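You operate a simulated robot arm through the tools that you are given. There is no shell and no other tool.

You are at the controls of a simulated robot arm. One attempt, no reset.

Task
Measure bottle 29 on the colour meter: orange tray if it reads under 50 %, otherwise back in its place.
Fine: purple cover on, one press of the blue read button; the cover goes back on its mat. Set down upright: what you pick out, purple cover.

Only the result counts: the job must be done as asked and must still hold three seconds after the hand-in. Knocking over, shifting, dropping, spilling or breaking anything else fails it. A push-on lid holds only when it is set on centred and level and pressed home; a screw cap is set on level and turned clockwise until tight.

Robot
A 7-joint arm with a two-finger gripper, fixed in place. Base frame: the origin is on the floor under the middle of its stand, x ahead of it, y to its left, z up; the work surface is at about z = 860. Readings come in mm, rad, newtons and seconds.
With the tool pointing down near the work surface it reaches from about 340 to 720 mm from the base axis. Its first joint turns from -1.152 to 1.152 rad. Payload 2.45 kg.
The tool frame sits at the grasp point between the pads (the TCP): z along the fingers, y along the line on which they close. The tips reach 26 mm beyond it. The gripper opens to 96 mm; its body begins 69 mm behind the TCP.
Orientation is that of the tool frame in the base frame, as a unit quaternion [x, y, z, w]. With the fingers straight down and closing along the base's y, the tool's x points along the base's -x, its y along +y and its z along -z.

Tools
- The arm moves only by the tool play_rows. Its argument "steps" is a list of rows, each a list of 7 numbers: the shift along the base's x, y, z in units of 50 mm (1.0 is 50 mm), then the turn, a rotation vector about the base's x, y, z in units of 6 degrees (1.0 is 6 degrees), then the closure, from 0 (fully open) to 1 (shut). In form: [[tx, ty, tz, wx, wy, wz, jaw], ...]. A call has 1 to 20 rows; each row shifts and turns the commanded pose from where the row before left it. A call with a number of a shift or a turn outside -1 to 1 is refused whole. A row lasts 0.2 s, in which the tool goes at most 50 mm and 0.15 rad; a call with a longer step from one row to the next is refused whole, and so is a gripper value outside its range. Where a pose cannot be reached the arm comes as near as it can. A force on the tool above 40 N (or 10 N above the force at the start of the call, whichever is more), or a blocked arm, ends the call early, and 0.2 s more pass. Each finger travels about 50 mm/s and halts on what it meets, pressing with about 44 N; the grip force reading is that of the motor and also rises with nothing between the fingers. The clock runs only during rows and for 0.2 s after the last one: add rows that do not move to give the fingers time. The reply holds the time, the measured pose of the TCP, the force on the tool along the base axes, the opening and the grip force, in the units named above and with some noise, with the torque about the TCP (base axes, N m) and any sound that the robot's microphone picked up.
- Cameras (640 x 400 px; columns grow to the right, rows downward): "scene" is fixed at [155.3, -397.7, 1416.6]; the picture's right is [0.81, -0.58, 0.00], its down [-0.37, -0.53, -0.76] and it looks along [0.44, 0.62, -0.65] (base axes); focal length 313 px, centre (320, 200). "wrist" rides on the gripper at [82, 3, -98] in the tool frame; the picture's right is [-0.04, 1.00, 0.00], its down [-0.73, -0.03, -0.68] and it looks along [-0.68, -0.03, 0.73] (tool axes); focal length 256 px, centre (320, 200). There is no depth. A picture from a camera that has moved, and an enlarged one, comes with that camera's place and axes in the base frame and with its lens. The place of the scene camera against the robot may be out by one fixed shift of up to 12 mm in any direction.
- grab_frame(camera): a new picture of that camera. It takes no simulated time.
- enlarge(camera, box): a new picture of the part [left, top, right, bottom] of that camera's present view, enlarged. It takes no simulated time.
- sign_off(): hands the job in; it is judged then, once.

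Places have to be worked out from the pictures, the camera data and where the tool is seen. Open the gripper and draw the arm clear of the work before you hand the job in, unless the task says otherwise.

The tools are called by a JSON object that holds its "fn" and its "kwargs". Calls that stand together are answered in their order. play_rows: Moves the arm, as the interface text tells. Its arguments: {"type":"object","properties":{"steps":{"type":"array","items":{"type":"array","items":{"type":"number"}}}},"required":["steps"]} The other tools are called the same way: grab_frame (camera) takes a picture; enlarge (camera, box) takes an enlarged picture of a part of a camera's view; sign_off () hands the job in.

At the start:

```text
time: 0.0
tcp_pos: [357.8, 73.7, 1186.1]
ee_rot: [0.0, 1.0, 0.0, 0.001]
contact_force: [-0.6, -0.7, 0.5]
moment: [-0.01, -0.03, -0.01]
finger_gap: 96.0
gripper_force: 0.0
```

scene: 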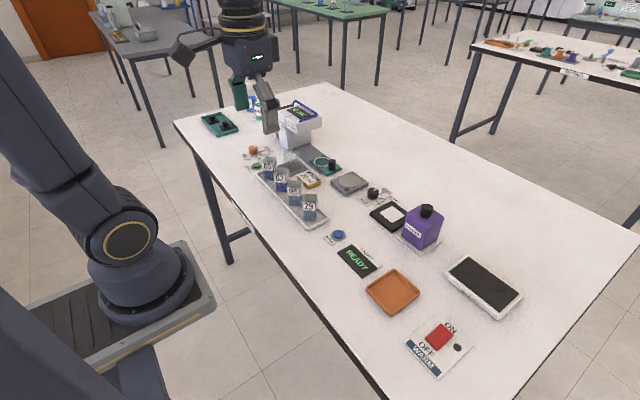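
wrist: 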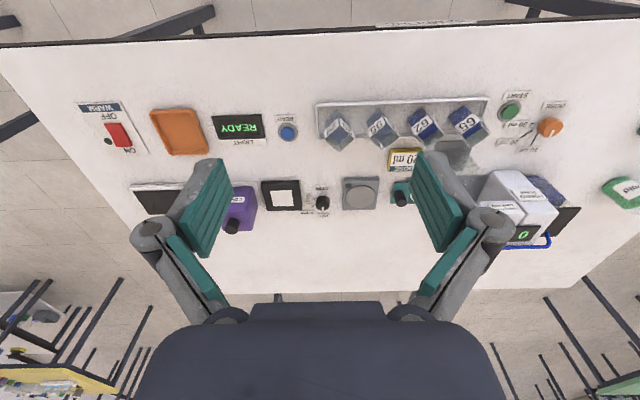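

I'll start by taking closer looks at the table from both cameras to locate the bottles, meter, cover and button.

{"fn": "enlarge", "kwargs": {"camera": "scene", "box": [230, 130, 390, 230]}}

{"fn": "enlarge", "kwargs": {"camera": "scene", "box": [310, 170, 470, 270]}}

{"fn": "enlarge", "kwargs": {"camera": "scene", "box": [320, 220, 530, 390]}}

{"fn": "enlarge", "kwargs": {"camera": "wrist", "box": [80, 80, 340, 240]}}

{"fn": "enlarge", "kwargs": {"camera": "wrist", "box": [300, 80, 580, 260]}}

```text
4.00 times, centred on (310, 180) of scene
camera zoom: at [155.3, -397.7, 1416.6], right [0.81, -0.58, 0.0], down [-0.37, -0.53, -0.76], along [0.44, 0.62, -0.65], focal length 1252 px, centre (360, 280)
```

zoom: 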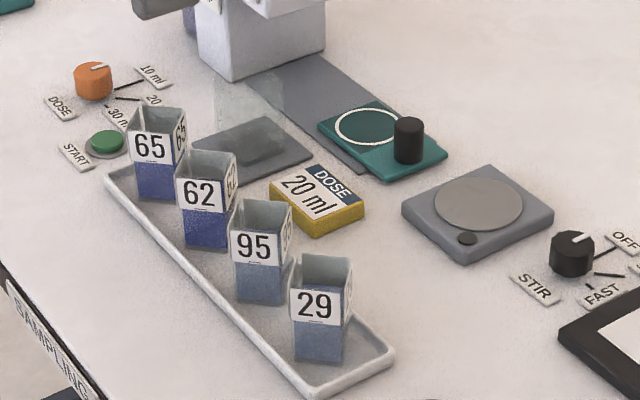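

```text
4.00 times, centred on (390, 220) of scene
camera zoom: at [155.3, -397.7, 1416.6], right [0.81, -0.58, 0.0], down [-0.37, -0.53, -0.76], along [0.44, 0.62, -0.65], focal length 1252 px, centre (40, 120)
```

zoom: 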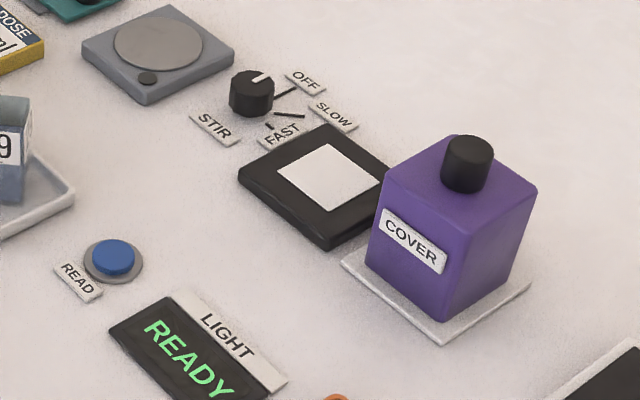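

```text
2.35 times, centred on (425, 305) of scene
camera zoom: at [155.3, -397.7, 1416.6], right [0.81, -0.58, 0.0], down [-0.37, -0.53, -0.76], along [0.44, 0.62, -0.65], focal length 736 px, centre (73, -47)
```

zoom: 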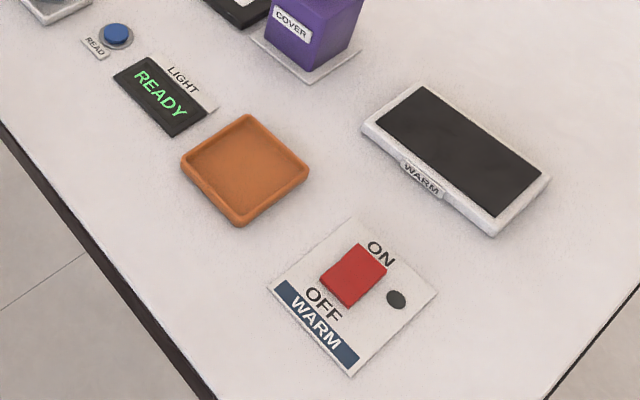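

```text
2.46 times, centred on (210, 160) of wrist
camera zoom: at [276.3, 77.1, 1286.4], right [0.04, 1.0, 0.0], down [0.73, -0.03, 0.68], along [0.68, -0.03, -0.73], focal length 630 px, centre (591, 298)
```

zoom: 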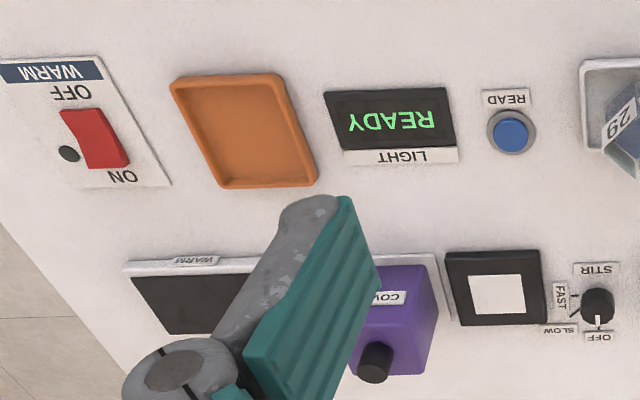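

```text
2.22 times, centred on (440, 170) of wrist
camera zoom: at [276.3, 77.1, 1286.4], right [0.04, 1.0, 0.0], down [0.73, -0.03, 0.68], along [0.68, -0.03, -0.73], focal length 569 px, centre (53, 267)
```

zoom: 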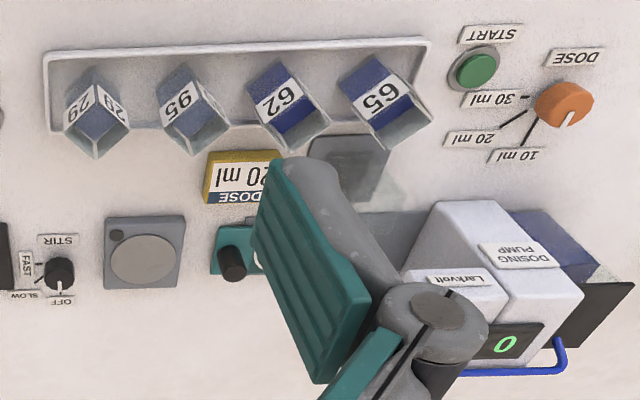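

I'll zoom further on bottle 29, the stage and cover to get their outlines and yaw.

{"fn": "enlarge", "kwargs": {"camera": "wrist", "box": [310, 90, 410, 160]}}

{"fn": "enlarge", "kwargs": {"camera": "scene", "box": [280, 180, 340, 230]}}

{"fn": "enlarge", "kwargs": {"camera": "wrist", "box": [210, 160, 310, 240]}}

```text
5.71 times, centred on (360, 125) of wrist
camera zoom: at [276.3, 77.1, 1286.4], right [0.04, 1.0, 0.0], down [0.73, -0.03, 0.68], along [0.68, -0.03, -0.73], focal length 1463 px, centre (91, 629)
```

zoom: 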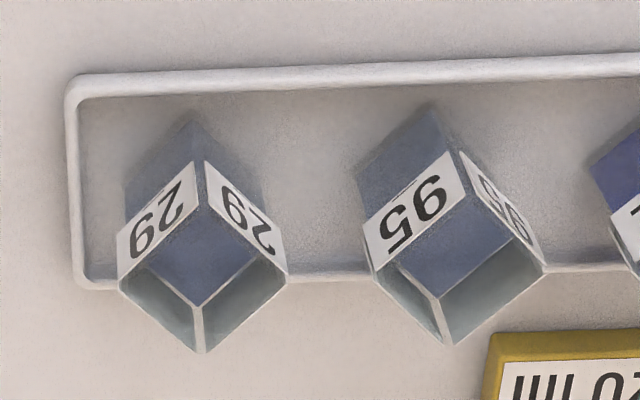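

```text
8.00 times, centred on (310, 205) of scene
camera zoom: at [155.3, -397.7, 1416.6], right [0.81, -0.58, 0.0], down [-0.37, -0.53, -0.76], along [0.44, 0.62, -0.65], focal length 2504 px, centre (400, 160)
```

zoom: 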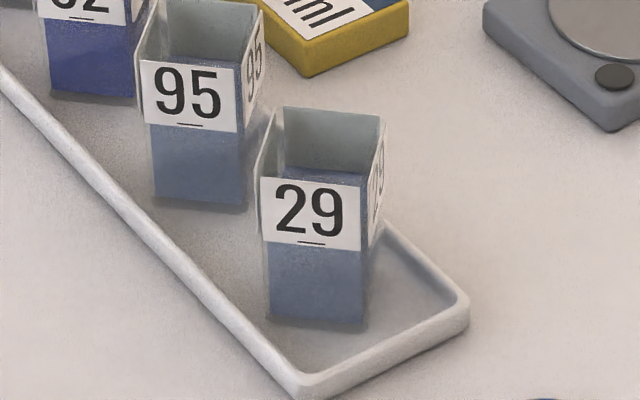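

```text
5.00 times, centred on (260, 200) of wrist
camera zoom: at [276.3, 77.1, 1286.4], right [0.04, 1.0, 0.0], down [0.73, -0.03, 0.68], along [0.68, -0.03, -0.73], focal length 1280 px, centre (620, 200)
```

zoom: 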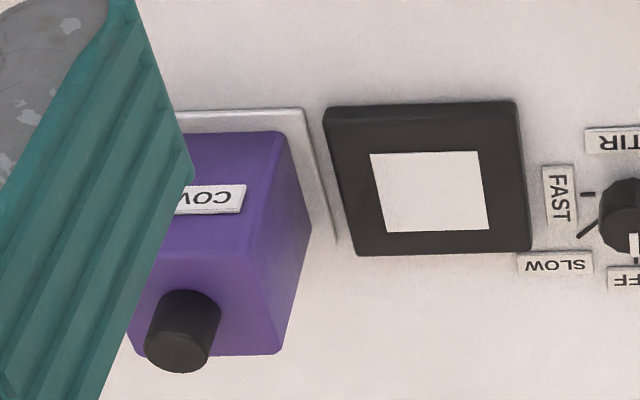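

Bottle 29 seems to stand near (487, 98), turned about 45° in the sampling tray. The stage is near (659, -25), the cover near (649, -110), the button near (498, 10) and the orange tray near (490, -187). I'll hover above the bottle for a sharper look.

{"fn": "play_rows", "kwargs": {"steps": [[0.52, 0.1, -0.54, 0, 0, 0, 0], [0.52, 0.1, -0.54, 0, 0, 0, 0], [0.52, 0.1, -0.54, 0, 0, 0, 0], [0.52, 0.1, -0.54, 0, 0, 0, 0], [0.52, 0.1, -0.54, 0, 0, 0, 0], [0, 0, 0, 0, 0, 0, 0]]}}

{"fn": "grab_frame", "kwargs": {"camera": "wrist"}}

{"fn": "grab_frame", "kwargs": {"camera": "scene"}}

```text
time: 1.4
tcp_pos: [486.1, 99.5, 1051.3]
ee_rot: [0.0, 1.0, 0.0, 0.0]
contact_force: [0.1, -1.3, 0.8]
moment: [0.02, -0.03, 0.01]
finger_gap: 96.1
gripper_force: 0.2
```

```text
taken
camera wrist: at [404.2, 102.5, 1150.4], right [0.04, 1.0, 0.0], down [0.73, -0.03, 0.68], along [0.68, -0.03, -0.73], focal length 256 px, centre (320, 200)
```

wrist: 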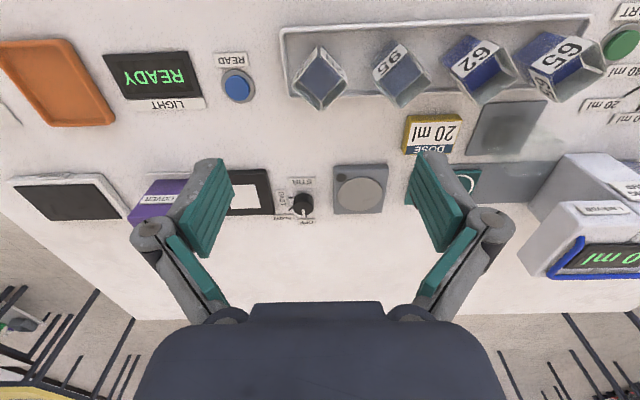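

```text
taken
```

scene: 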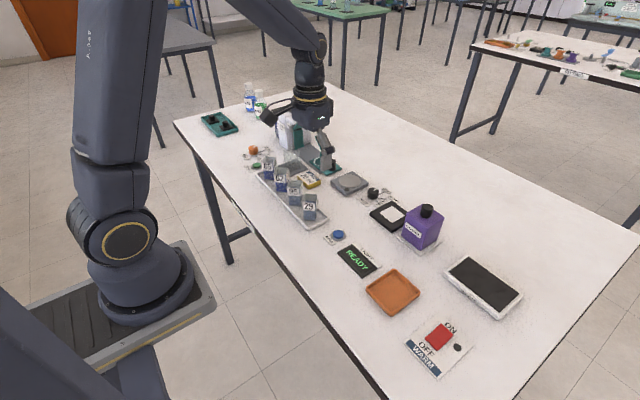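

Now a zoomed view of bottle 29 from this hover to triangulate its rim and base.

{"fn": "enlarge", "kwargs": {"camera": "wrist", "box": [270, 20, 370, 120]}}

{"fn": "enlarge", "kwargs": {"camera": "wrist", "box": [350, 20, 450, 120]}}

{"fn": "enlarge", "kwargs": {"camera": "wrist", "box": [100, 140, 300, 260]}}

```text
4.00 times, centred on (320, 70) of wrist
camera zoom: at [404.2, 102.5, 1150.4], right [0.04, 1.0, 0.0], down [0.73, -0.03, 0.68], along [0.68, -0.03, -0.73], focal length 1024 px, centre (320, 720)
```

zoom: 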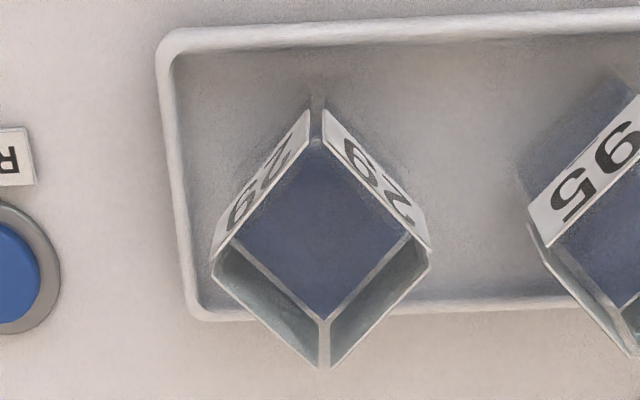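

```text
4.00 times, centred on (400, 70) of wrist
camera zoom: at [404.2, 102.5, 1150.4], right [0.04, 1.0, 0.0], down [0.73, -0.03, 0.68], along [0.68, -0.03, -0.73], focal length 1024 px, centre (0, 720)
```

zoom: 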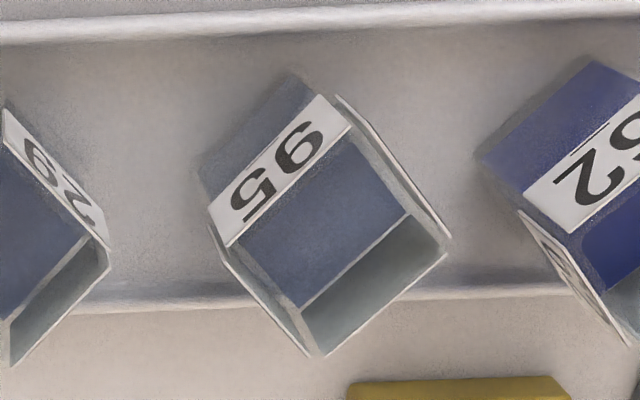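

```text
3.20 times, centred on (200, 200) of wrist
camera zoom: at [404.2, 102.5, 1150.4], right [0.04, 1.0, 0.0], down [0.73, -0.03, 0.68], along [0.68, -0.03, -0.73], focal length 819 px, centre (704, 200)
```

zoom: 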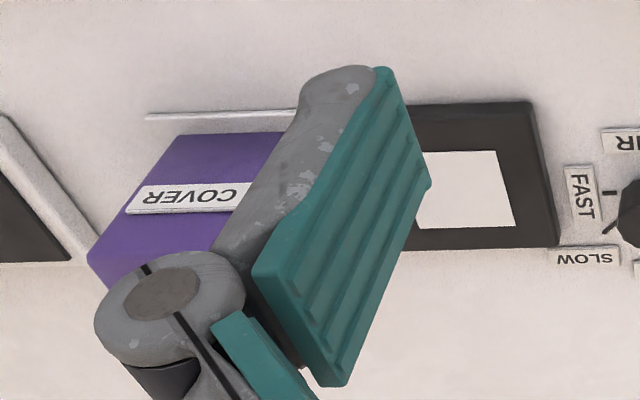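

From this view the rim centre works out to about (482.5, 99.5, 920) with the sides at 45°. I'll yaw the tool +45° and come down to z≈985, with the tips still above the rim, to check alignment.

{"fn": "play_rows", "kwargs": {"steps": [[-0.009, 0, -0.165, 0, 0, 0.9375, 0], [-0.009, 0, -0.165, 0, 0, 0.9375, 0], [-0.009, 0, -0.165, 0, 0, 0.9375, 0], [-0.009, 0, -0.165, 0, 0, 0.9375, 0], [-0.009, 0, -0.165, 0, 0, 0.9375, 0], [-0.009, 0, -0.165, 0, 0, 0.9375, 0], [-0.009, 0, -0.165, 0, 0, 0.9375, 0], [-0.009, 0, -0.165, 0, 0, 0.9375, 0], [0, 0, 0, 0, 0, 0, 0]]}}

{"fn": "grab_frame", "kwargs": {"camera": "wrist"}}

{"fn": "grab_frame", "kwargs": {"camera": "scene"}}

```text
time: 3.4
tcp_pos: [482.5, 100.1, 986.6]
ee_rot: [-0.383, 0.924, 0.0, 0.0]
contact_force: [0.2, 0.3, 0.4]
moment: [0.02, 0.03, 0.01]
finger_gap: 95.9
gripper_force: 0.1
```

```text
taken
camera wrist: at [424.1, 44.3, 1085.5], right [-0.68, 0.73, 0.0], down [0.54, 0.5, 0.68], along [0.5, 0.46, -0.73], focal length 256 px, centre (320, 200)
```

wrist: 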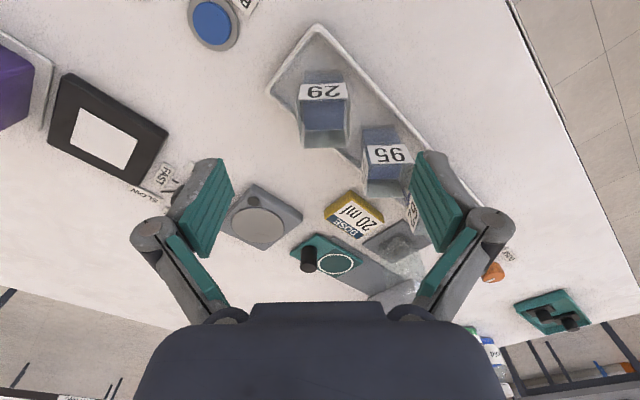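

```text
taken
```

scene: 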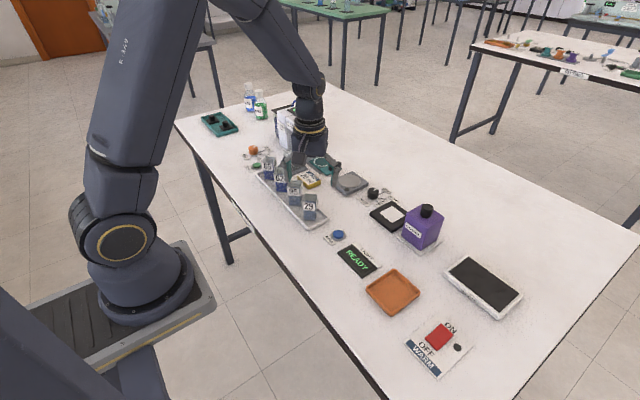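

The bottle now appears squared with the jaws. I'll zoom to check the lateral centring.

{"fn": "enlarge", "kwargs": {"camera": "wrist", "box": [250, 50, 410, 170]}}

{"fn": "enlarge", "kwargs": {"camera": "wrist", "box": [0, 50, 200, 200]}}

```text
3.33 times, centred on (330, 110) of wrist
camera zoom: at [424.1, 44.3, 1085.5], right [-0.68, 0.73, 0.0], down [0.54, 0.5, 0.68], along [0.5, 0.46, -0.73], focal length 853 px, centre (287, 500)
```

zoom: 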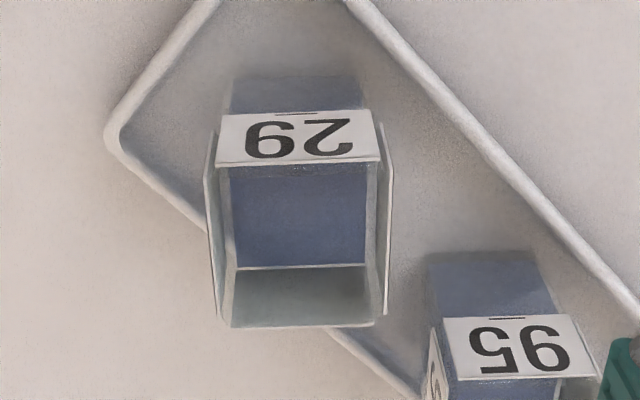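

```text
2.67 times, centred on (100, 125) of wrist
camera zoom: at [424.1, 44.3, 1085.5], right [-0.68, 0.73, 0.0], down [0.54, 0.5, 0.68], along [0.5, 0.46, -0.73], focal length 683 px, centre (907, 400)
```

zoom: 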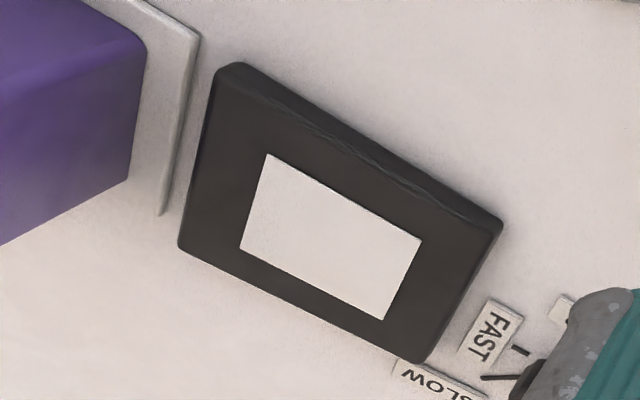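

The bottle sits about 1.5 mm to the tool's +y side, so its centre is near (481.4, 101.2). I'll correct that, part-close to about 67 mm, descend to z≈905 and grip.

{"fn": "play_rows", "kwargs": {"steps": [[-0.022, 0.022, 0, 0, 0, 0, 0.3], [0, 0, 0, 0, 0, 0, 0.3], [0, 0, -0.4, 0, 0, 0, 0.3], [0, 0, -0.4, 0, 0, 0, 0.3], [0, 0, -0.4, 0, 0, 0, 0.3], [0, 0, -0.4, 0, 0, 0, 0.3], [0, 0, 0, 0, 0, 0, 0.3]]}}

{"fn": "grab_frame", "kwargs": {"camera": "wrist"}}

{"fn": "enlarge", "kwargs": {"camera": "scene", "box": [250, 130, 370, 230]}}

```text
time: 5.0
tcp_pos: [484.1, 100.9, 907.2]
ee_rot: [-0.382, 0.924, 0.0, 0.0]
contact_force: [0.1, 0.8, -0.3]
moment: [0.01, 0.01, -0.01]
finger_gap: 67.1
gripper_force: 0.0
```

```text
taken
camera wrist: at [423.6, 44.3, 1006.0], right [-0.68, 0.74, 0.0], down [0.54, 0.5, 0.68], along [0.5, 0.46, -0.73], focal length 256 px, centre (320, 200)
```

wrist: 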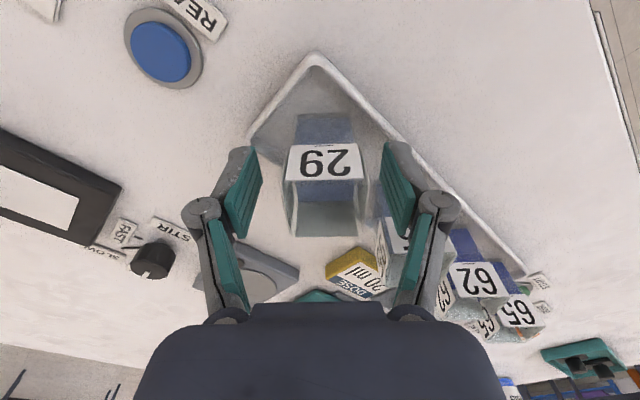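

```text
4.00 times, centred on (310, 180) of scene
camera zoom: at [155.3, -397.7, 1416.6], right [0.81, -0.58, 0.0], down [-0.37, -0.53, -0.76], along [0.44, 0.62, -0.65], focal length 1252 px, centre (360, 280)
```

zoom: 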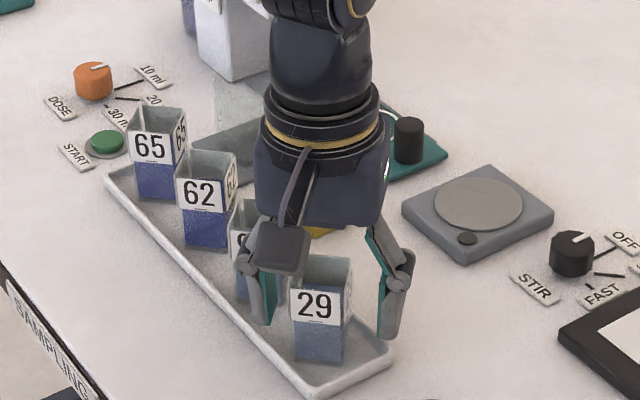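

The fingers straddle bottle 29 evenly and clear the tray rim and the neighbouring bottle. I'll close on it.

{"fn": "play_rows", "kwargs": {"steps": [[0, 0, 0, 0, 0, 0, 0.5], [0, 0, 0, 0, 0, 0, 0.6], [0, 0, 0, 0, 0, 0, 0.7], [0, 0, 0, 0, 0, 0, 0.8], [0, 0, 0, 0, 0, 0, 0.8], [0, 0, 0, 0, 0, 0, 0.8]]}}

{"fn": "grab_frame", "kwargs": {"camera": "wrist"}}

```text
time: 6.4
tcp_pos: [484.2, 98.8, 908.3]
ee_rot: [-0.382, 0.924, 0.0, 0.0]
contact_force: [0.9, -0.7, 0.3]
moment: [0.01, 0.01, 0.02]
finger_gap: 32.6
gripper_force: 43.9
```

```text
taken
camera wrist: at [423.6, 44.3, 1006.3], right [-0.68, 0.74, 0.0], down [0.54, 0.5, 0.68], along [0.5, 0.46, -0.73], focal length 256 px, centre (320, 200)
```

wrist: 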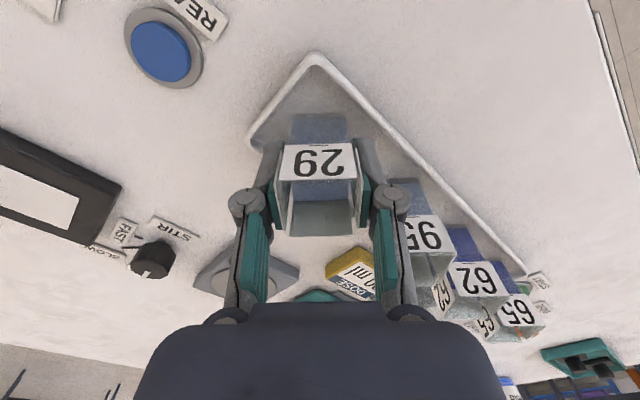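

Grip is firm at 32.6 mm. I'll lift gently 80 mm straight up and check that the bottle stays upright and nothing else moved.

{"fn": "play_rows", "kwargs": {"steps": [[0, 0, 0.1, 0, 0, 0, 0.8], [0, 0, 0.2, 0, 0, 0, 0.8], [0, 0, 0.2, 0, 0, 0, 0.8], [0, 0, 0.2, 0, 0, 0, 0.8], [0, 0, 0.2, 0, 0, 0, 0.8], [0, 0, 0.2, 0, 0, 0, 0.8], [0, 0, 0.2, 0, 0, 0, 0.8], [0, 0, 0.2, 0, 0, 0, 0.8], [0, 0, 0.1, 0, 0, 0, 0.8], [0, 0, 0, 0, 0, 0, 0.8]]}}

{"fn": "grab_frame", "kwargs": {"camera": "scene"}}

{"fn": "grab_frame", "kwargs": {"camera": "wrist"}}

```text
time: 8.6
tcp_pos: [483.9, 100.2, 986.6]
ee_rot: [-0.383, 0.924, 0.0, -0.001]
contact_force: [-0.2, 0.4, -0.4]
moment: [0.02, 0.01, -0.03]
finger_gap: 32.5
gripper_force: 44.5
```

```text
taken
```

scene: 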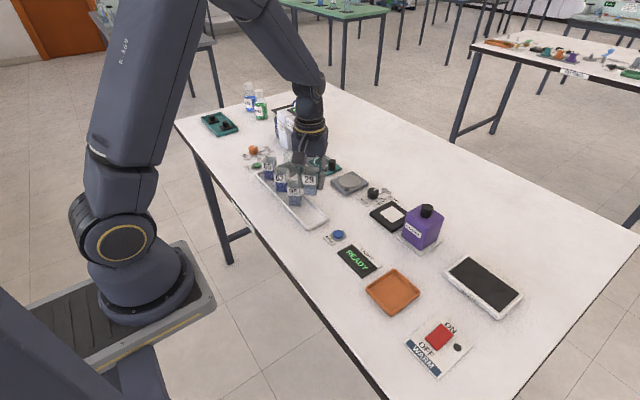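

```text
taken
camera wrist: at [424.3, 44.8, 1086.0], right [-0.68, 0.74, 0.0], down [0.54, 0.5, 0.68], along [0.5, 0.46, -0.73], focal length 256 px, centre (320, 200)
```

wrist: 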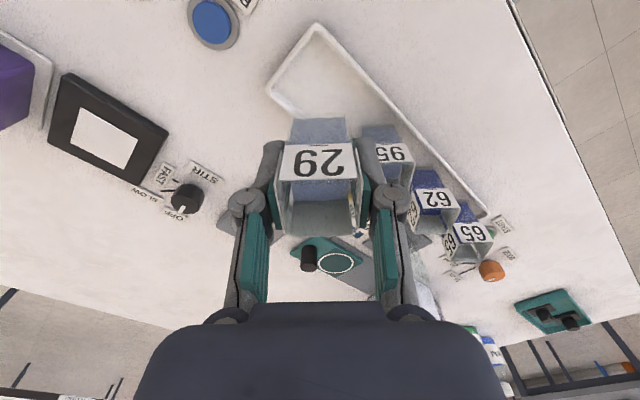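

The bottle hangs upright, the tray and neighbours are undisturbed. The stage patch triangulates to about (653, -22), so I'll carry the bottle there smoothly while unwinding the yaw to 0, keeping it high.

{"fn": "play_rows", "kwargs": {"steps": [[0.1, -0.07, 0.05, 0, 0, -0.3, 0.8], [0.2, -0.145, 0.05, 0, 0, -0.45, 0.8], [0.225, -0.162, 0.05, 0, 0, -0.5, 0.8], [0.225, -0.162, 0.05, 0, 0, -0.5, 0.8], [0.225, -0.162, 0, 0, 0, -0.5, 0.8], [0.225, -0.162, 0, 0, 0, -0.5, 0.8], [0.225, -0.162, 0, 0, 0, -0.5, 0.8], [0.225, -0.162, 0, 0, 0, -0.5, 0.8], [0.225, -0.162, 0, 0, 0, -0.5, 0.8], [0.225, -0.162, 0, 0, 0, -0.5, 0.8], [0.225, -0.162, 0, 0, 0, -0.5, 0.8], [0.225, -0.162, 0, 0, 0, -0.5, 0.8], [0.225, -0.162, 0, 0, 0, -0.5, 0.8], [0.225, -0.162, 0, 0, 0, -0.5, 0.8], [0.225, -0.162, 0, 0, 0, -0.5, 0.8], [0.175, -0.125, 0, 0, 0, -0.4, 0.8], [0.1, -0.07, 0, 0, 0, -0.35, 0.8], [0, 0, 0, 0, 0, 0, 0.8]]}}

{"fn": "grab_frame", "kwargs": {"camera": "wrist"}}

{"fn": "grab_frame", "kwargs": {"camera": "scene"}}

```text
time: 12.4
tcp_pos: [655.7, -25.9, 997.5]
ee_rot: [0.028, 1.0, 0.0, 0.0]
contact_force: [0.4, 0.3, -0.8]
moment: [0.04, 0.0, 0.0]
finger_gap: 32.6
gripper_force: 44.1
```

```text
taken
camera wrist: at [575.3, -18.9, 1096.6], right [0.09, 1.0, 0.0], down [0.73, -0.07, 0.68], along [0.68, -0.06, -0.73], focal length 256 px, centre (320, 200)
```

wrist: 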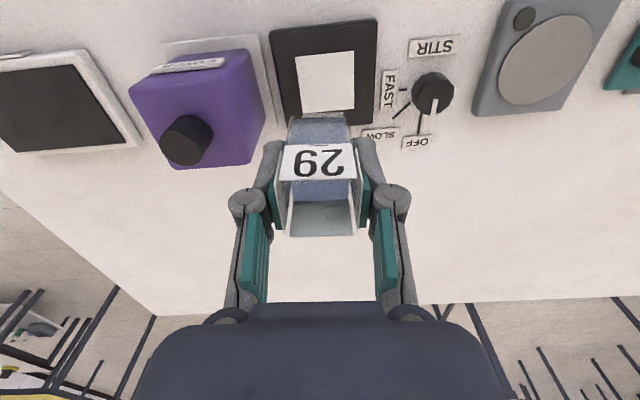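

```text
taken
```

scene: 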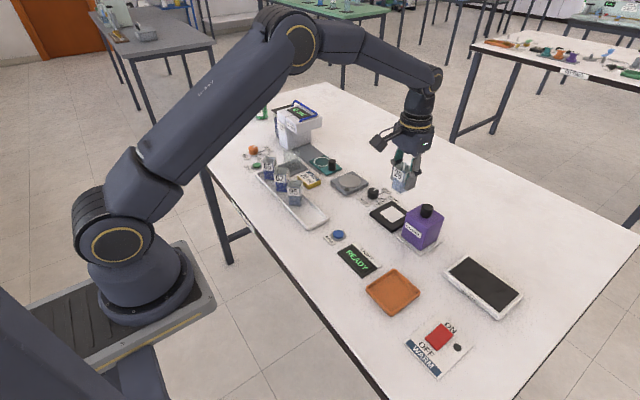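

The tool over-rotated by about 3° (to be corrected). I'll zoom on the stage and cover from here to measure precisely.

{"fn": "enlarge", "kwargs": {"camera": "wrist", "box": [240, 0, 400, 150]}}

{"fn": "enlarge", "kwargs": {"camera": "wrist", "box": [110, 20, 290, 180]}}

{"fn": "enlarge", "kwargs": {"camera": "scene", "box": [350, 130, 470, 260]}}

```text
2.67 times, centred on (320, 75) of wrist
camera zoom: at [575.3, -18.9, 1096.6], right [0.09, 1.0, 0.0], down [0.73, -0.07, 0.68], along [0.68, -0.06, -0.73], focal length 683 px, centre (320, 533)
```

zoom: 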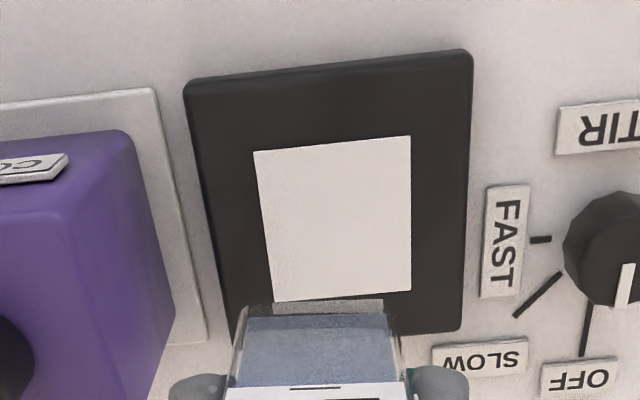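

```text
2.50 times, centred on (200, 100) of wrist
camera zoom: at [575.3, -18.9, 1096.6], right [0.09, 1.0, 0.0], down [0.73, -0.07, 0.68], along [0.68, -0.06, -0.73], focal length 640 px, centre (620, 450)
```

zoom: 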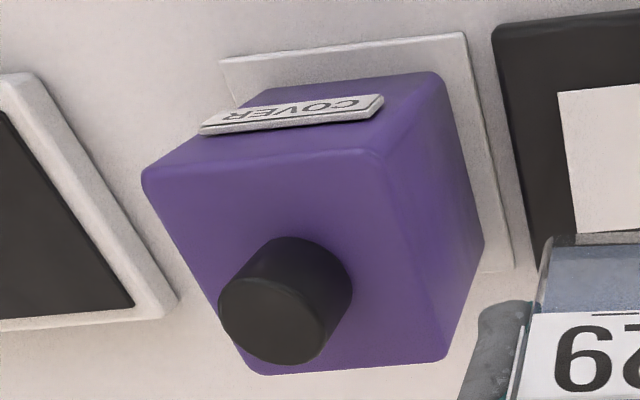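

```text
3.08 times, centred on (410, 195) of scene
camera zoom: at [155.3, -397.7, 1416.6], right [0.81, -0.58, 0.0], down [-0.37, -0.53, -0.76], along [0.44, 0.62, -0.65], focal length 963 px, centre (43, 215)
```

zoom: 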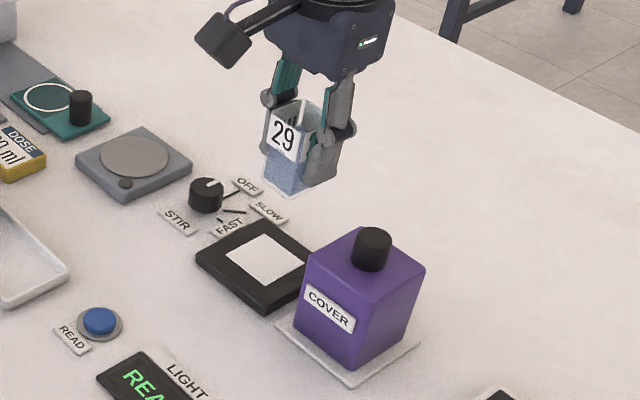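

Stage patch centre relative to the tool: move about (-5.6, +5.5) mm and turn +3.2°. I'll do that, lower to about z=930, and check before the final approach.

{"fn": "play_rows", "kwargs": {"steps": [[-0.056, 0.055, 0, 0, 0, 0.27, 0.8], [-0.056, 0.055, 0, 0, 0, 0.27, 0.8], [0, 0, -0.1, 0, 0, 0, 0.8], [0, 0, -0.2, 0, 0, 0, 0.8], [0, 0, -0.2, 0, 0, 0, 0.8], [0, 0, -0.2, 0, 0, 0, 0.8], [0, 0, -0.2, 0, 0, 0, 0.8], [0, 0, -0.2, 0, 0, 0, 0.8], [0, 0, -0.2, 0, 0, 0, 0.8], [0, 0, -0.1, 0, 0, 0, 0.8], [0, 0, 0, 0, 0, 0, 0.8]]}}

{"fn": "grab_frame", "kwargs": {"camera": "wrist"}}

{"fn": "enlarge", "kwargs": {"camera": "scene", "box": [350, 150, 470, 260]}}

```text
time: 14.8
tcp_pos: [651.5, -19.7, 927.2]
ee_rot: [-0.001, 1.0, 0.0, 0.0]
contact_force: [0.0, -0.6, -0.3]
moment: [0.01, -0.01, 0.03]
finger_gap: 32.4
gripper_force: 44.2
```

```text
taken
camera wrist: at [570.6, -16.7, 1025.4], right [0.04, 1.0, 0.0], down [0.73, -0.03, 0.68], along [0.68, -0.02, -0.73], focal length 256 px, centre (320, 200)
```

wrist: 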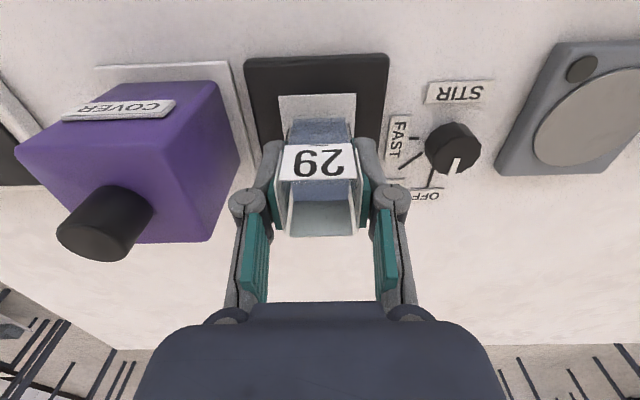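

```text
3.64 times, centred on (410, 205) of scene
camera zoom: at [155.3, -397.7, 1416.6], right [0.81, -0.58, 0.0], down [-0.37, -0.53, -0.76], along [0.44, 0.62, -0.65], focal length 1138 px, centre (-7, 182)
```

zoom: 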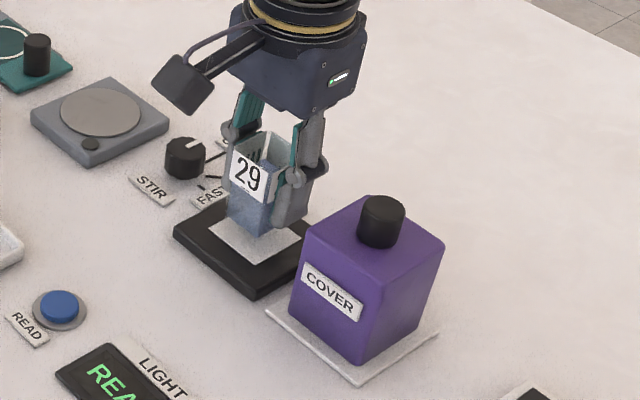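

The bottle hangs over the white patch, well centred. I'll lower 8 mm and then creep down in small steps, watching the force.

{"fn": "play_rows", "kwargs": {"steps": [[0, 0, -0.08, 0, 0, 0, 0.8], [0, 0, -0.08, 0, 0, 0, 0.8], [0, 0, 0, 0, 0, 0, 0.8]]}}

{"fn": "enlarge", "kwargs": {"camera": "scene", "box": [370, 160, 430, 230]}}

```text
time: 15.6
tcp_pos: [652.3, -19.5, 918.4]
ee_rot: [-0.002, 1.0, 0.0, 0.0]
contact_force: [-0.6, 0.3, -0.6]
moment: [0.0, 0.0, -0.03]
finger_gap: 32.7
gripper_force: 43.7
```

```text
5.71 times, centred on (400, 195) of scene
camera zoom: at [155.3, -397.7, 1416.6], right [0.81, -0.58, 0.0], down [-0.37, -0.53, -0.76], along [0.44, 0.62, -0.65], focal length 1788 px, centre (-137, 229)
```

zoom: 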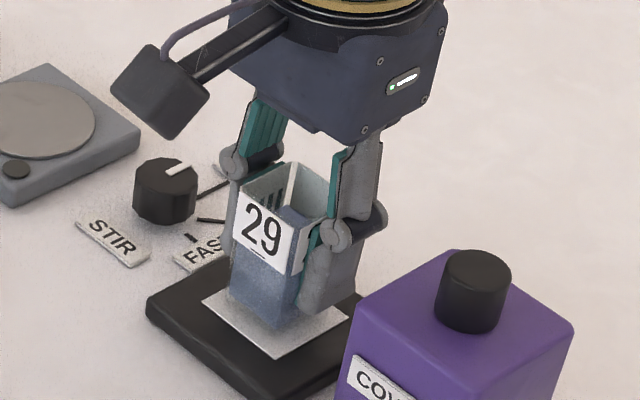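

No contact yet at z≈918. I'll creep down in 1 mm rows.

{"fn": "play_rows", "kwargs": {"steps": [[0, 0, -0.02, 0, 0, 0, 0.8], [0, 0, -0.02, 0, 0, 0, 0.8], [0, 0, -0.02, 0, 0, 0, 0.8], [0, 0, 0, 0, 0, 0, 0.8]]}}

```text
time: 16.6
tcp_pos: [652.1, -18.7, 915.7]
ee_rot: [-0.001, 1.0, 0.001, 0.0]
contact_force: [0.2, 0.9, -0.9]
moment: [0.01, 0.01, 0.02]
finger_gap: 32.6
gripper_force: 43.5
```

Still free; continuing down another few millimetres.

{"fn": "play_rows", "kwargs": {"steps": [[0, 0, -0.02, 0, 0, 0, 0.8], [0, 0, -0.02, 0, 0, 0, 0.8], [0, 0, 0, 0, 0, 0, 0.8]]}}

{"fn": "enlarge", "kwargs": {"camera": "scene", "box": [370, 160, 430, 230]}}

```text
time: 17.4
tcp_pos: [652.8, -19.2, 915.0]
ee_rot: [-0.002, 1.0, 0.0, 0.001]
contact_force: [-2.7, -0.1, 12.9]
moment: [0.06, 0.24, -0.03]
finger_gap: 32.7
gripper_force: 44.5
```

```text
5.71 times, centred on (400, 195) of scene
camera zoom: at [155.0, -397.7, 1416.7], right [0.81, -0.58, 0.0], down [-0.37, -0.53, -0.76], along [0.44, 0.62, -0.65], focal length 1788 px, centre (-137, 229)
```

zoom: 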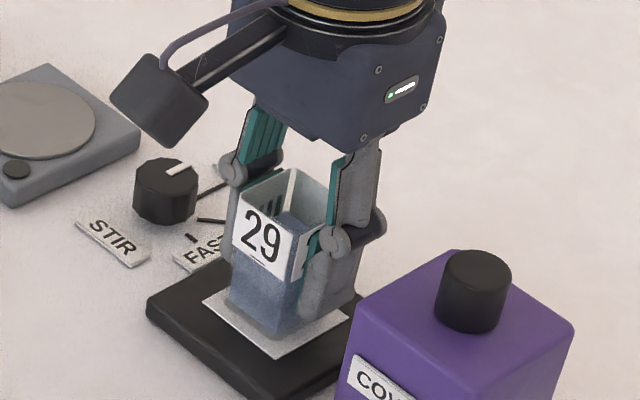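

Contact: about 13 N upward, so the bottle stands on the stage. I'll relieve the load slightly and open only to about 46 mm to stay clear of the cover.

{"fn": "play_rows", "kwargs": {"steps": [[0, 0, 0.012, 0, 0, 0, 0.8], [0, 0, 0, 0, 0, 0, 0.6], [0, 0, 0, 0, 0, 0, 0.56], [0, 0, 0, 0, 0, 0, 0.52], [0, 0, 0, 0, 0, 0, 0.52]]}}

{"fn": "grab_frame", "kwargs": {"camera": "wrist"}}

{"fn": "enlarge", "kwargs": {"camera": "scene", "box": [370, 160, 450, 240]}}

```text
time: 18.6
tcp_pos: [652.7, -19.3, 914.2]
ee_rot: [-0.001, 1.0, 0.001, -0.001]
contact_force: [0.7, 0.1, -1.1]
moment: [-0.05, 0.0, -0.06]
finger_gap: 46.2
gripper_force: 0.2
```

```text
taken
camera wrist: at [571.2, -17.2, 1013.4], right [0.04, 1.0, 0.0], down [0.73, -0.03, 0.68], along [0.68, -0.02, -0.73], focal length 256 px, centre (320, 200)
```

wrist: 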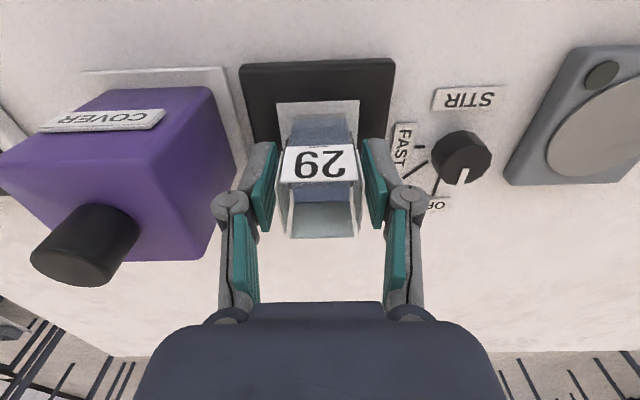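

```text
5.00 times, centred on (410, 200) of scene
camera zoom: at [155.3, -397.7, 1416.6], right [0.81, -0.58, 0.0], down [-0.37, -0.53, -0.76], along [0.44, 0.62, -0.65], focal length 1565 px, centre (-130, 200)
```

zoom: 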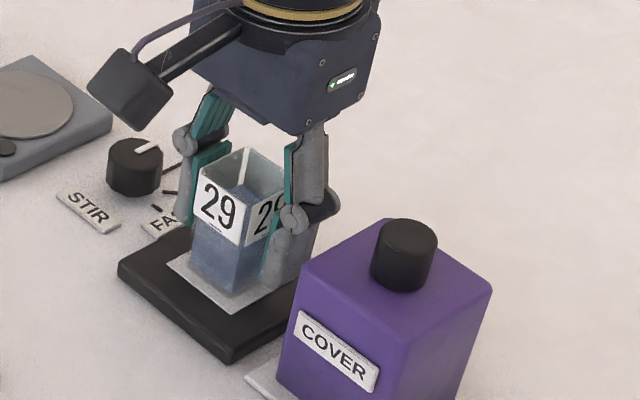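

Bottle 29 stands upright on the patch. I'll raise straight up and then look down at the bottle and cover.

{"fn": "play_rows", "kwargs": {"steps": [[0, 0, 0.1, 0, 0, 0, 0.52], [0, 0, 0.2, 0, 0, 0, 0.52], [0, 0, 0.3, 0, 0, 0, 0.52], [0, 0, 0.4, 0, 0, 0, 0.52], [0, 0, 0.5, 0, 0, 0, 0.52], [0, 0, 0.5, 0, 0, 0, 0.52], [0, 0, 0.5, 0, 0, 0, 0.52], [0, 0, 0, 0, 0, 0, 0.52]]}}

{"fn": "grab_frame", "kwargs": {"camera": "wrist"}}

{"fn": "enlarge", "kwargs": {"camera": "scene", "box": [370, 180, 450, 250]}}

```text
time: 20.4
tcp_pos: [651.8, -21.5, 1040.6]
ee_rot: [-0.001, 1.0, 0.0, 0.0]
contact_force: [-0.2, 0.0, 0.6]
moment: [0.03, -0.01, 0.03]
finger_gap: 46.3
gripper_force: 0.1
```

```text
taken
camera wrist: at [570.4, -18.6, 1139.5], right [0.04, 1.0, 0.0], down [0.73, -0.03, 0.68], along [0.68, -0.02, -0.73], focal length 256 px, centre (320, 200)
```

wrist: 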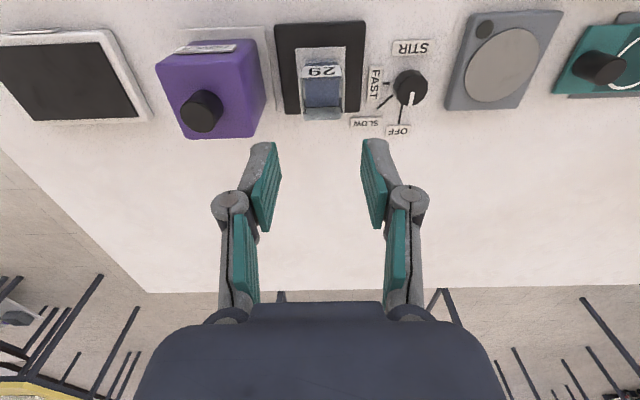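

```text
5.71 times, centred on (410, 215) of scene
camera zoom: at [155.3, -397.7, 1416.6], right [0.81, -0.58, 0.0], down [-0.37, -0.53, -0.76], along [0.44, 0.62, -0.65], focal length 1788 px, centre (-194, 114)
```

zoom: 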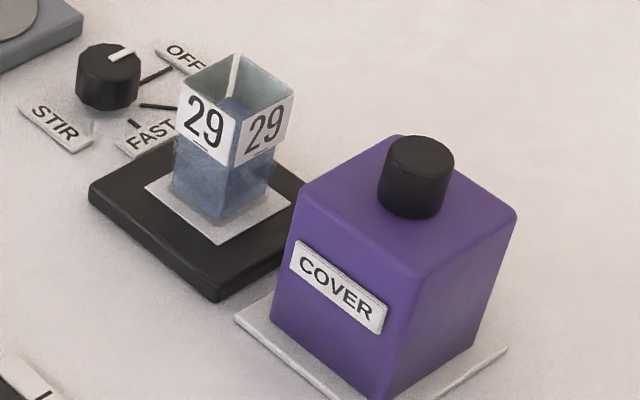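

Bottle centred on the patch. Now I'll zoom on the cover and knob to measure them.

{"fn": "enlarge", "kwargs": {"camera": "wrist", "box": [140, 10, 290, 150]}}

{"fn": "enlarge", "kwargs": {"camera": "wrist", "box": [260, 10, 380, 130]}}

```text
2.86 times, centred on (215, 80) of wrist
camera zoom: at [570.4, -18.6, 1139.5], right [0.04, 1.0, 0.0], down [0.73, -0.03, 0.68], along [0.68, -0.02, -0.73], focal length 731 px, centre (620, 543)
```

zoom: 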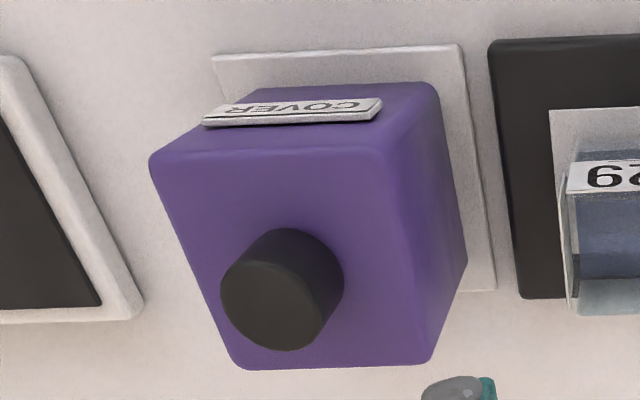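

```text
3.33 times, centred on (320, 70) of wrist
camera zoom: at [570.4, -18.6, 1139.5], right [0.04, 1.0, 0.0], down [0.73, -0.03, 0.68], along [0.68, -0.02, -0.73], focal length 853 px, centre (320, 633)
```

zoom: 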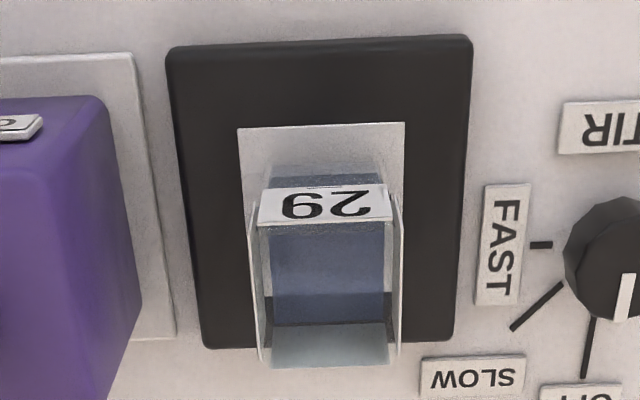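

The cover is a ~61 mm box centred about 92 mm to -y of the tool, with top z≈931 and a knob (≈26 mm wide, top z≈957). I'll move over the knob at z≈992 and check the alignment.

{"fn": "play_rows", "kwargs": {"steps": [[0, -0.306, 0, 0, 0, 0, 0.48], [0, -0.306, 0, 0, 0, 0, 0.48], [0, -0.306, 0, 0, 0, 0, 0.48], [0, -0.306, 0, 0, 0, 0, 0.48], [0, -0.306, 0, 0, 0, 0, 0.48], [0, -0.306, 0, 0, 0, 0, 0.48], [0, 0, -0.5, 0, 0, 0, 0.48], [0, 0, -0.48, 0, 0, 0, 0.48], [0, 0, 0, 0, 0, 0, 0.48]]}}

{"fn": "grab_frame", "kwargs": {"camera": "wrist"}}

{"fn": "enlarge", "kwargs": {"camera": "scene", "box": [370, 150, 470, 250]}}

```text
time: 22.4
tcp_pos: [650.3, -111.3, 989.5]
ee_rot: [-0.003, 1.0, 0.001, 0.0]
contact_force: [0.3, -0.1, -0.2]
moment: [-0.02, 0.0, 0.01]
finger_gap: 50.0
gripper_force: 0.0
```

```text
taken
camera wrist: at [569.1, -108.7, 1089.3], right [0.04, 1.0, 0.0], down [0.73, -0.03, 0.68], along [0.68, -0.02, -0.73], focal length 256 px, centre (320, 200)
```

wrist: 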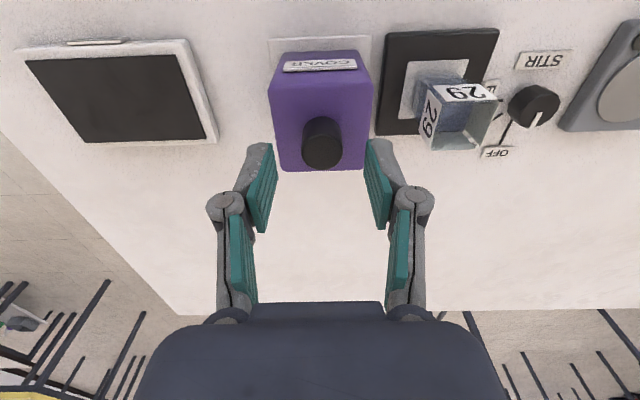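

```text
4.00 times, centred on (420, 200) of scene
camera zoom: at [155.3, -397.7, 1416.6], right [0.81, -0.58, 0.0], down [-0.37, -0.53, -0.76], along [0.44, 0.62, -0.65], focal length 1252 px, centre (-80, 200)
```

zoom: 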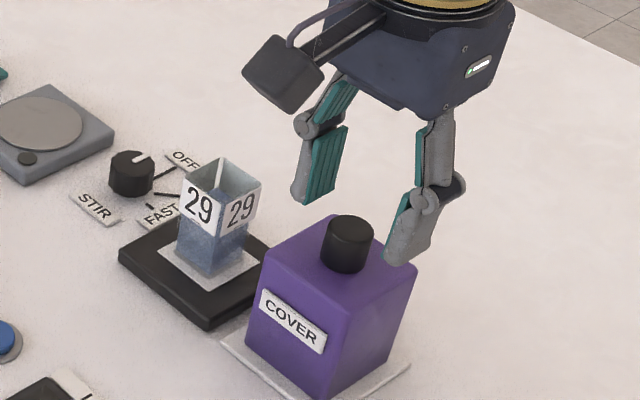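

The knob appears centred between the fingers; I'll zoom in to confirm.

{"fn": "enlarge", "kwargs": {"camera": "wrist", "box": [250, 30, 390, 190]}}

```text
2.50 times, centred on (320, 110) of wrist
camera zoom: at [569.1, -108.7, 1089.3], right [0.04, 1.0, 0.0], down [0.73, -0.03, 0.68], along [0.68, -0.02, -0.73], focal length 640 px, centre (320, 425)
```

zoom: 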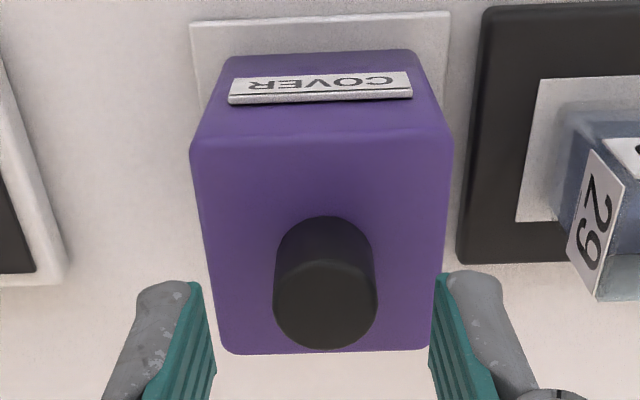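

Knob offset is about +1 mm in x and y. I'll correct, descend to z≈961 (tips just above the cover top) and close on the knob.

{"fn": "play_rows", "kwargs": {"steps": [[0.02, 0.016, -0.1, 0, 0, 0, 0.48], [0, 0, -0.2, 0, 0, 0, 0.48], [0, 0, -0.2, 0, 0, 0, 0.48], [0, 0, -0.1, 0, 0, 0, 0.48], [0, 0, 0, 0, 0, 0, 0.48]]}}

{"fn": "enlarge", "kwargs": {"camera": "scene", "box": [380, 170, 470, 250]}}

{"fn": "grab_frame", "kwargs": {"camera": "wrist"}}

```text
time: 23.6
tcp_pos: [654.9, -110.3, 962.8]
ee_rot: [-0.001, 1.0, 0.0, 0.003]
contact_force: [-1.9, 1.8, 10.7]
moment: [0.07, 0.04, -0.02]
finger_gap: 51.8
gripper_force: 1.5
```

```text
5.00 times, centred on (425, 210) of scene
camera zoom: at [155.1, -397.6, 1416.7], right [0.81, -0.58, 0.0], down [-0.37, -0.53, -0.76], along [0.44, 0.62, -0.65], focal length 1565 px, centre (-205, 150)
```

zoom: 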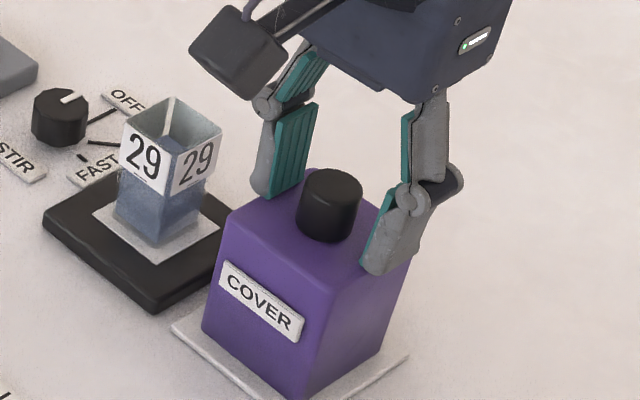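

```text
taken
camera wrist: at [572.4, -107.6, 1060.8], right [0.04, 1.0, 0.0], down [0.73, -0.03, 0.68], along [0.68, -0.03, -0.73], focal length 256 px, centre (320, 200)
```

wrist: 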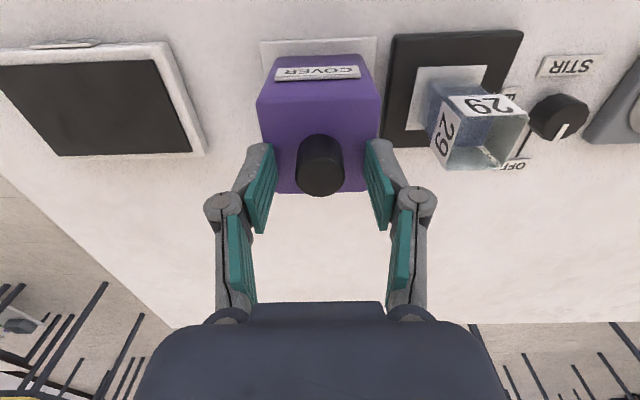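

The tips just touched the cover's top (10.7 N). I'll lift 3.5 mm and then close on the knob.

{"fn": "play_rows", "kwargs": {"steps": [[0, 0, 0.07, 0, 0, 0, 0.48], [0, 0, 0, 0, 0, 0, 0.48]]}}

```text
time: 24.2
tcp_pos: [653.7, -110.5, 961.6]
ee_rot: [-0.001, 1.0, 0.0, -0.002]
contact_force: [0.1, 0.5, 0.2]
moment: [-0.01, -0.01, 0.0]
finger_gap: 49.8
gripper_force: 0.2
```

Contact is gone; closing on the knob now.

{"fn": "play_rows", "kwargs": {"steps": [[0, 0, 0, 0, 0, 0, 0.65], [0, 0, 0, 0, 0, 0, 0.72], [0, 0, 0, 0, 0, 0, 0.8], [0, 0, 0, 0, 0, 0, 0.9], [0, 0, 0, 0, 0, 0, 0.9], [0, 0, 0, 0, 0, 0, 0.9]]}}

{"fn": "grab_frame", "kwargs": {"camera": "wrist"}}

{"fn": "enlarge", "kwargs": {"camera": "scene", "box": [380, 170, 470, 250]}}

```text
time: 25.6
tcp_pos: [653.1, -111.2, 965.0]
ee_rot: [-0.002, 1.0, 0.0, 0.001]
contact_force: [1.8, 0.2, 14.5]
moment: [0.07, -0.01, 0.0]
finger_gap: 23.7
gripper_force: 44.0
```

```text
taken
camera wrist: at [571.9, -107.5, 1063.5], right [0.04, 1.0, 0.0], down [0.73, -0.03, 0.68], along [0.68, -0.02, -0.73], focal length 256 px, centre (320, 200)
```

wrist: 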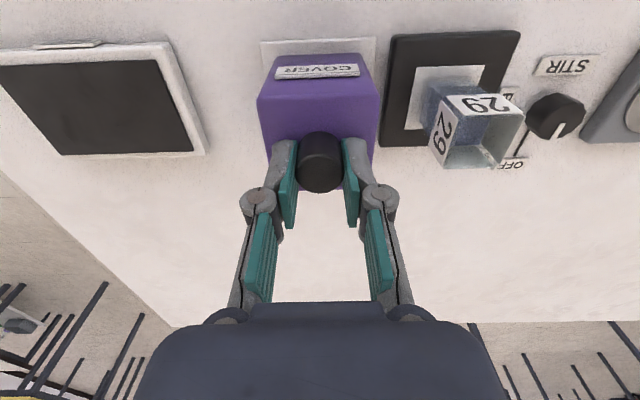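

```text
5.00 times, centred on (425, 210) of scene
camera zoom: at [155.1, -397.6, 1416.7], right [0.81, -0.58, 0.0], down [-0.37, -0.53, -0.76], along [0.44, 0.62, -0.65], focal length 1565 px, centre (-205, 150)
```

zoom: 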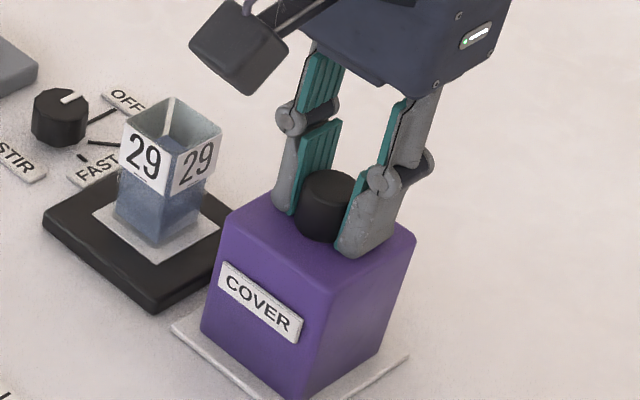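

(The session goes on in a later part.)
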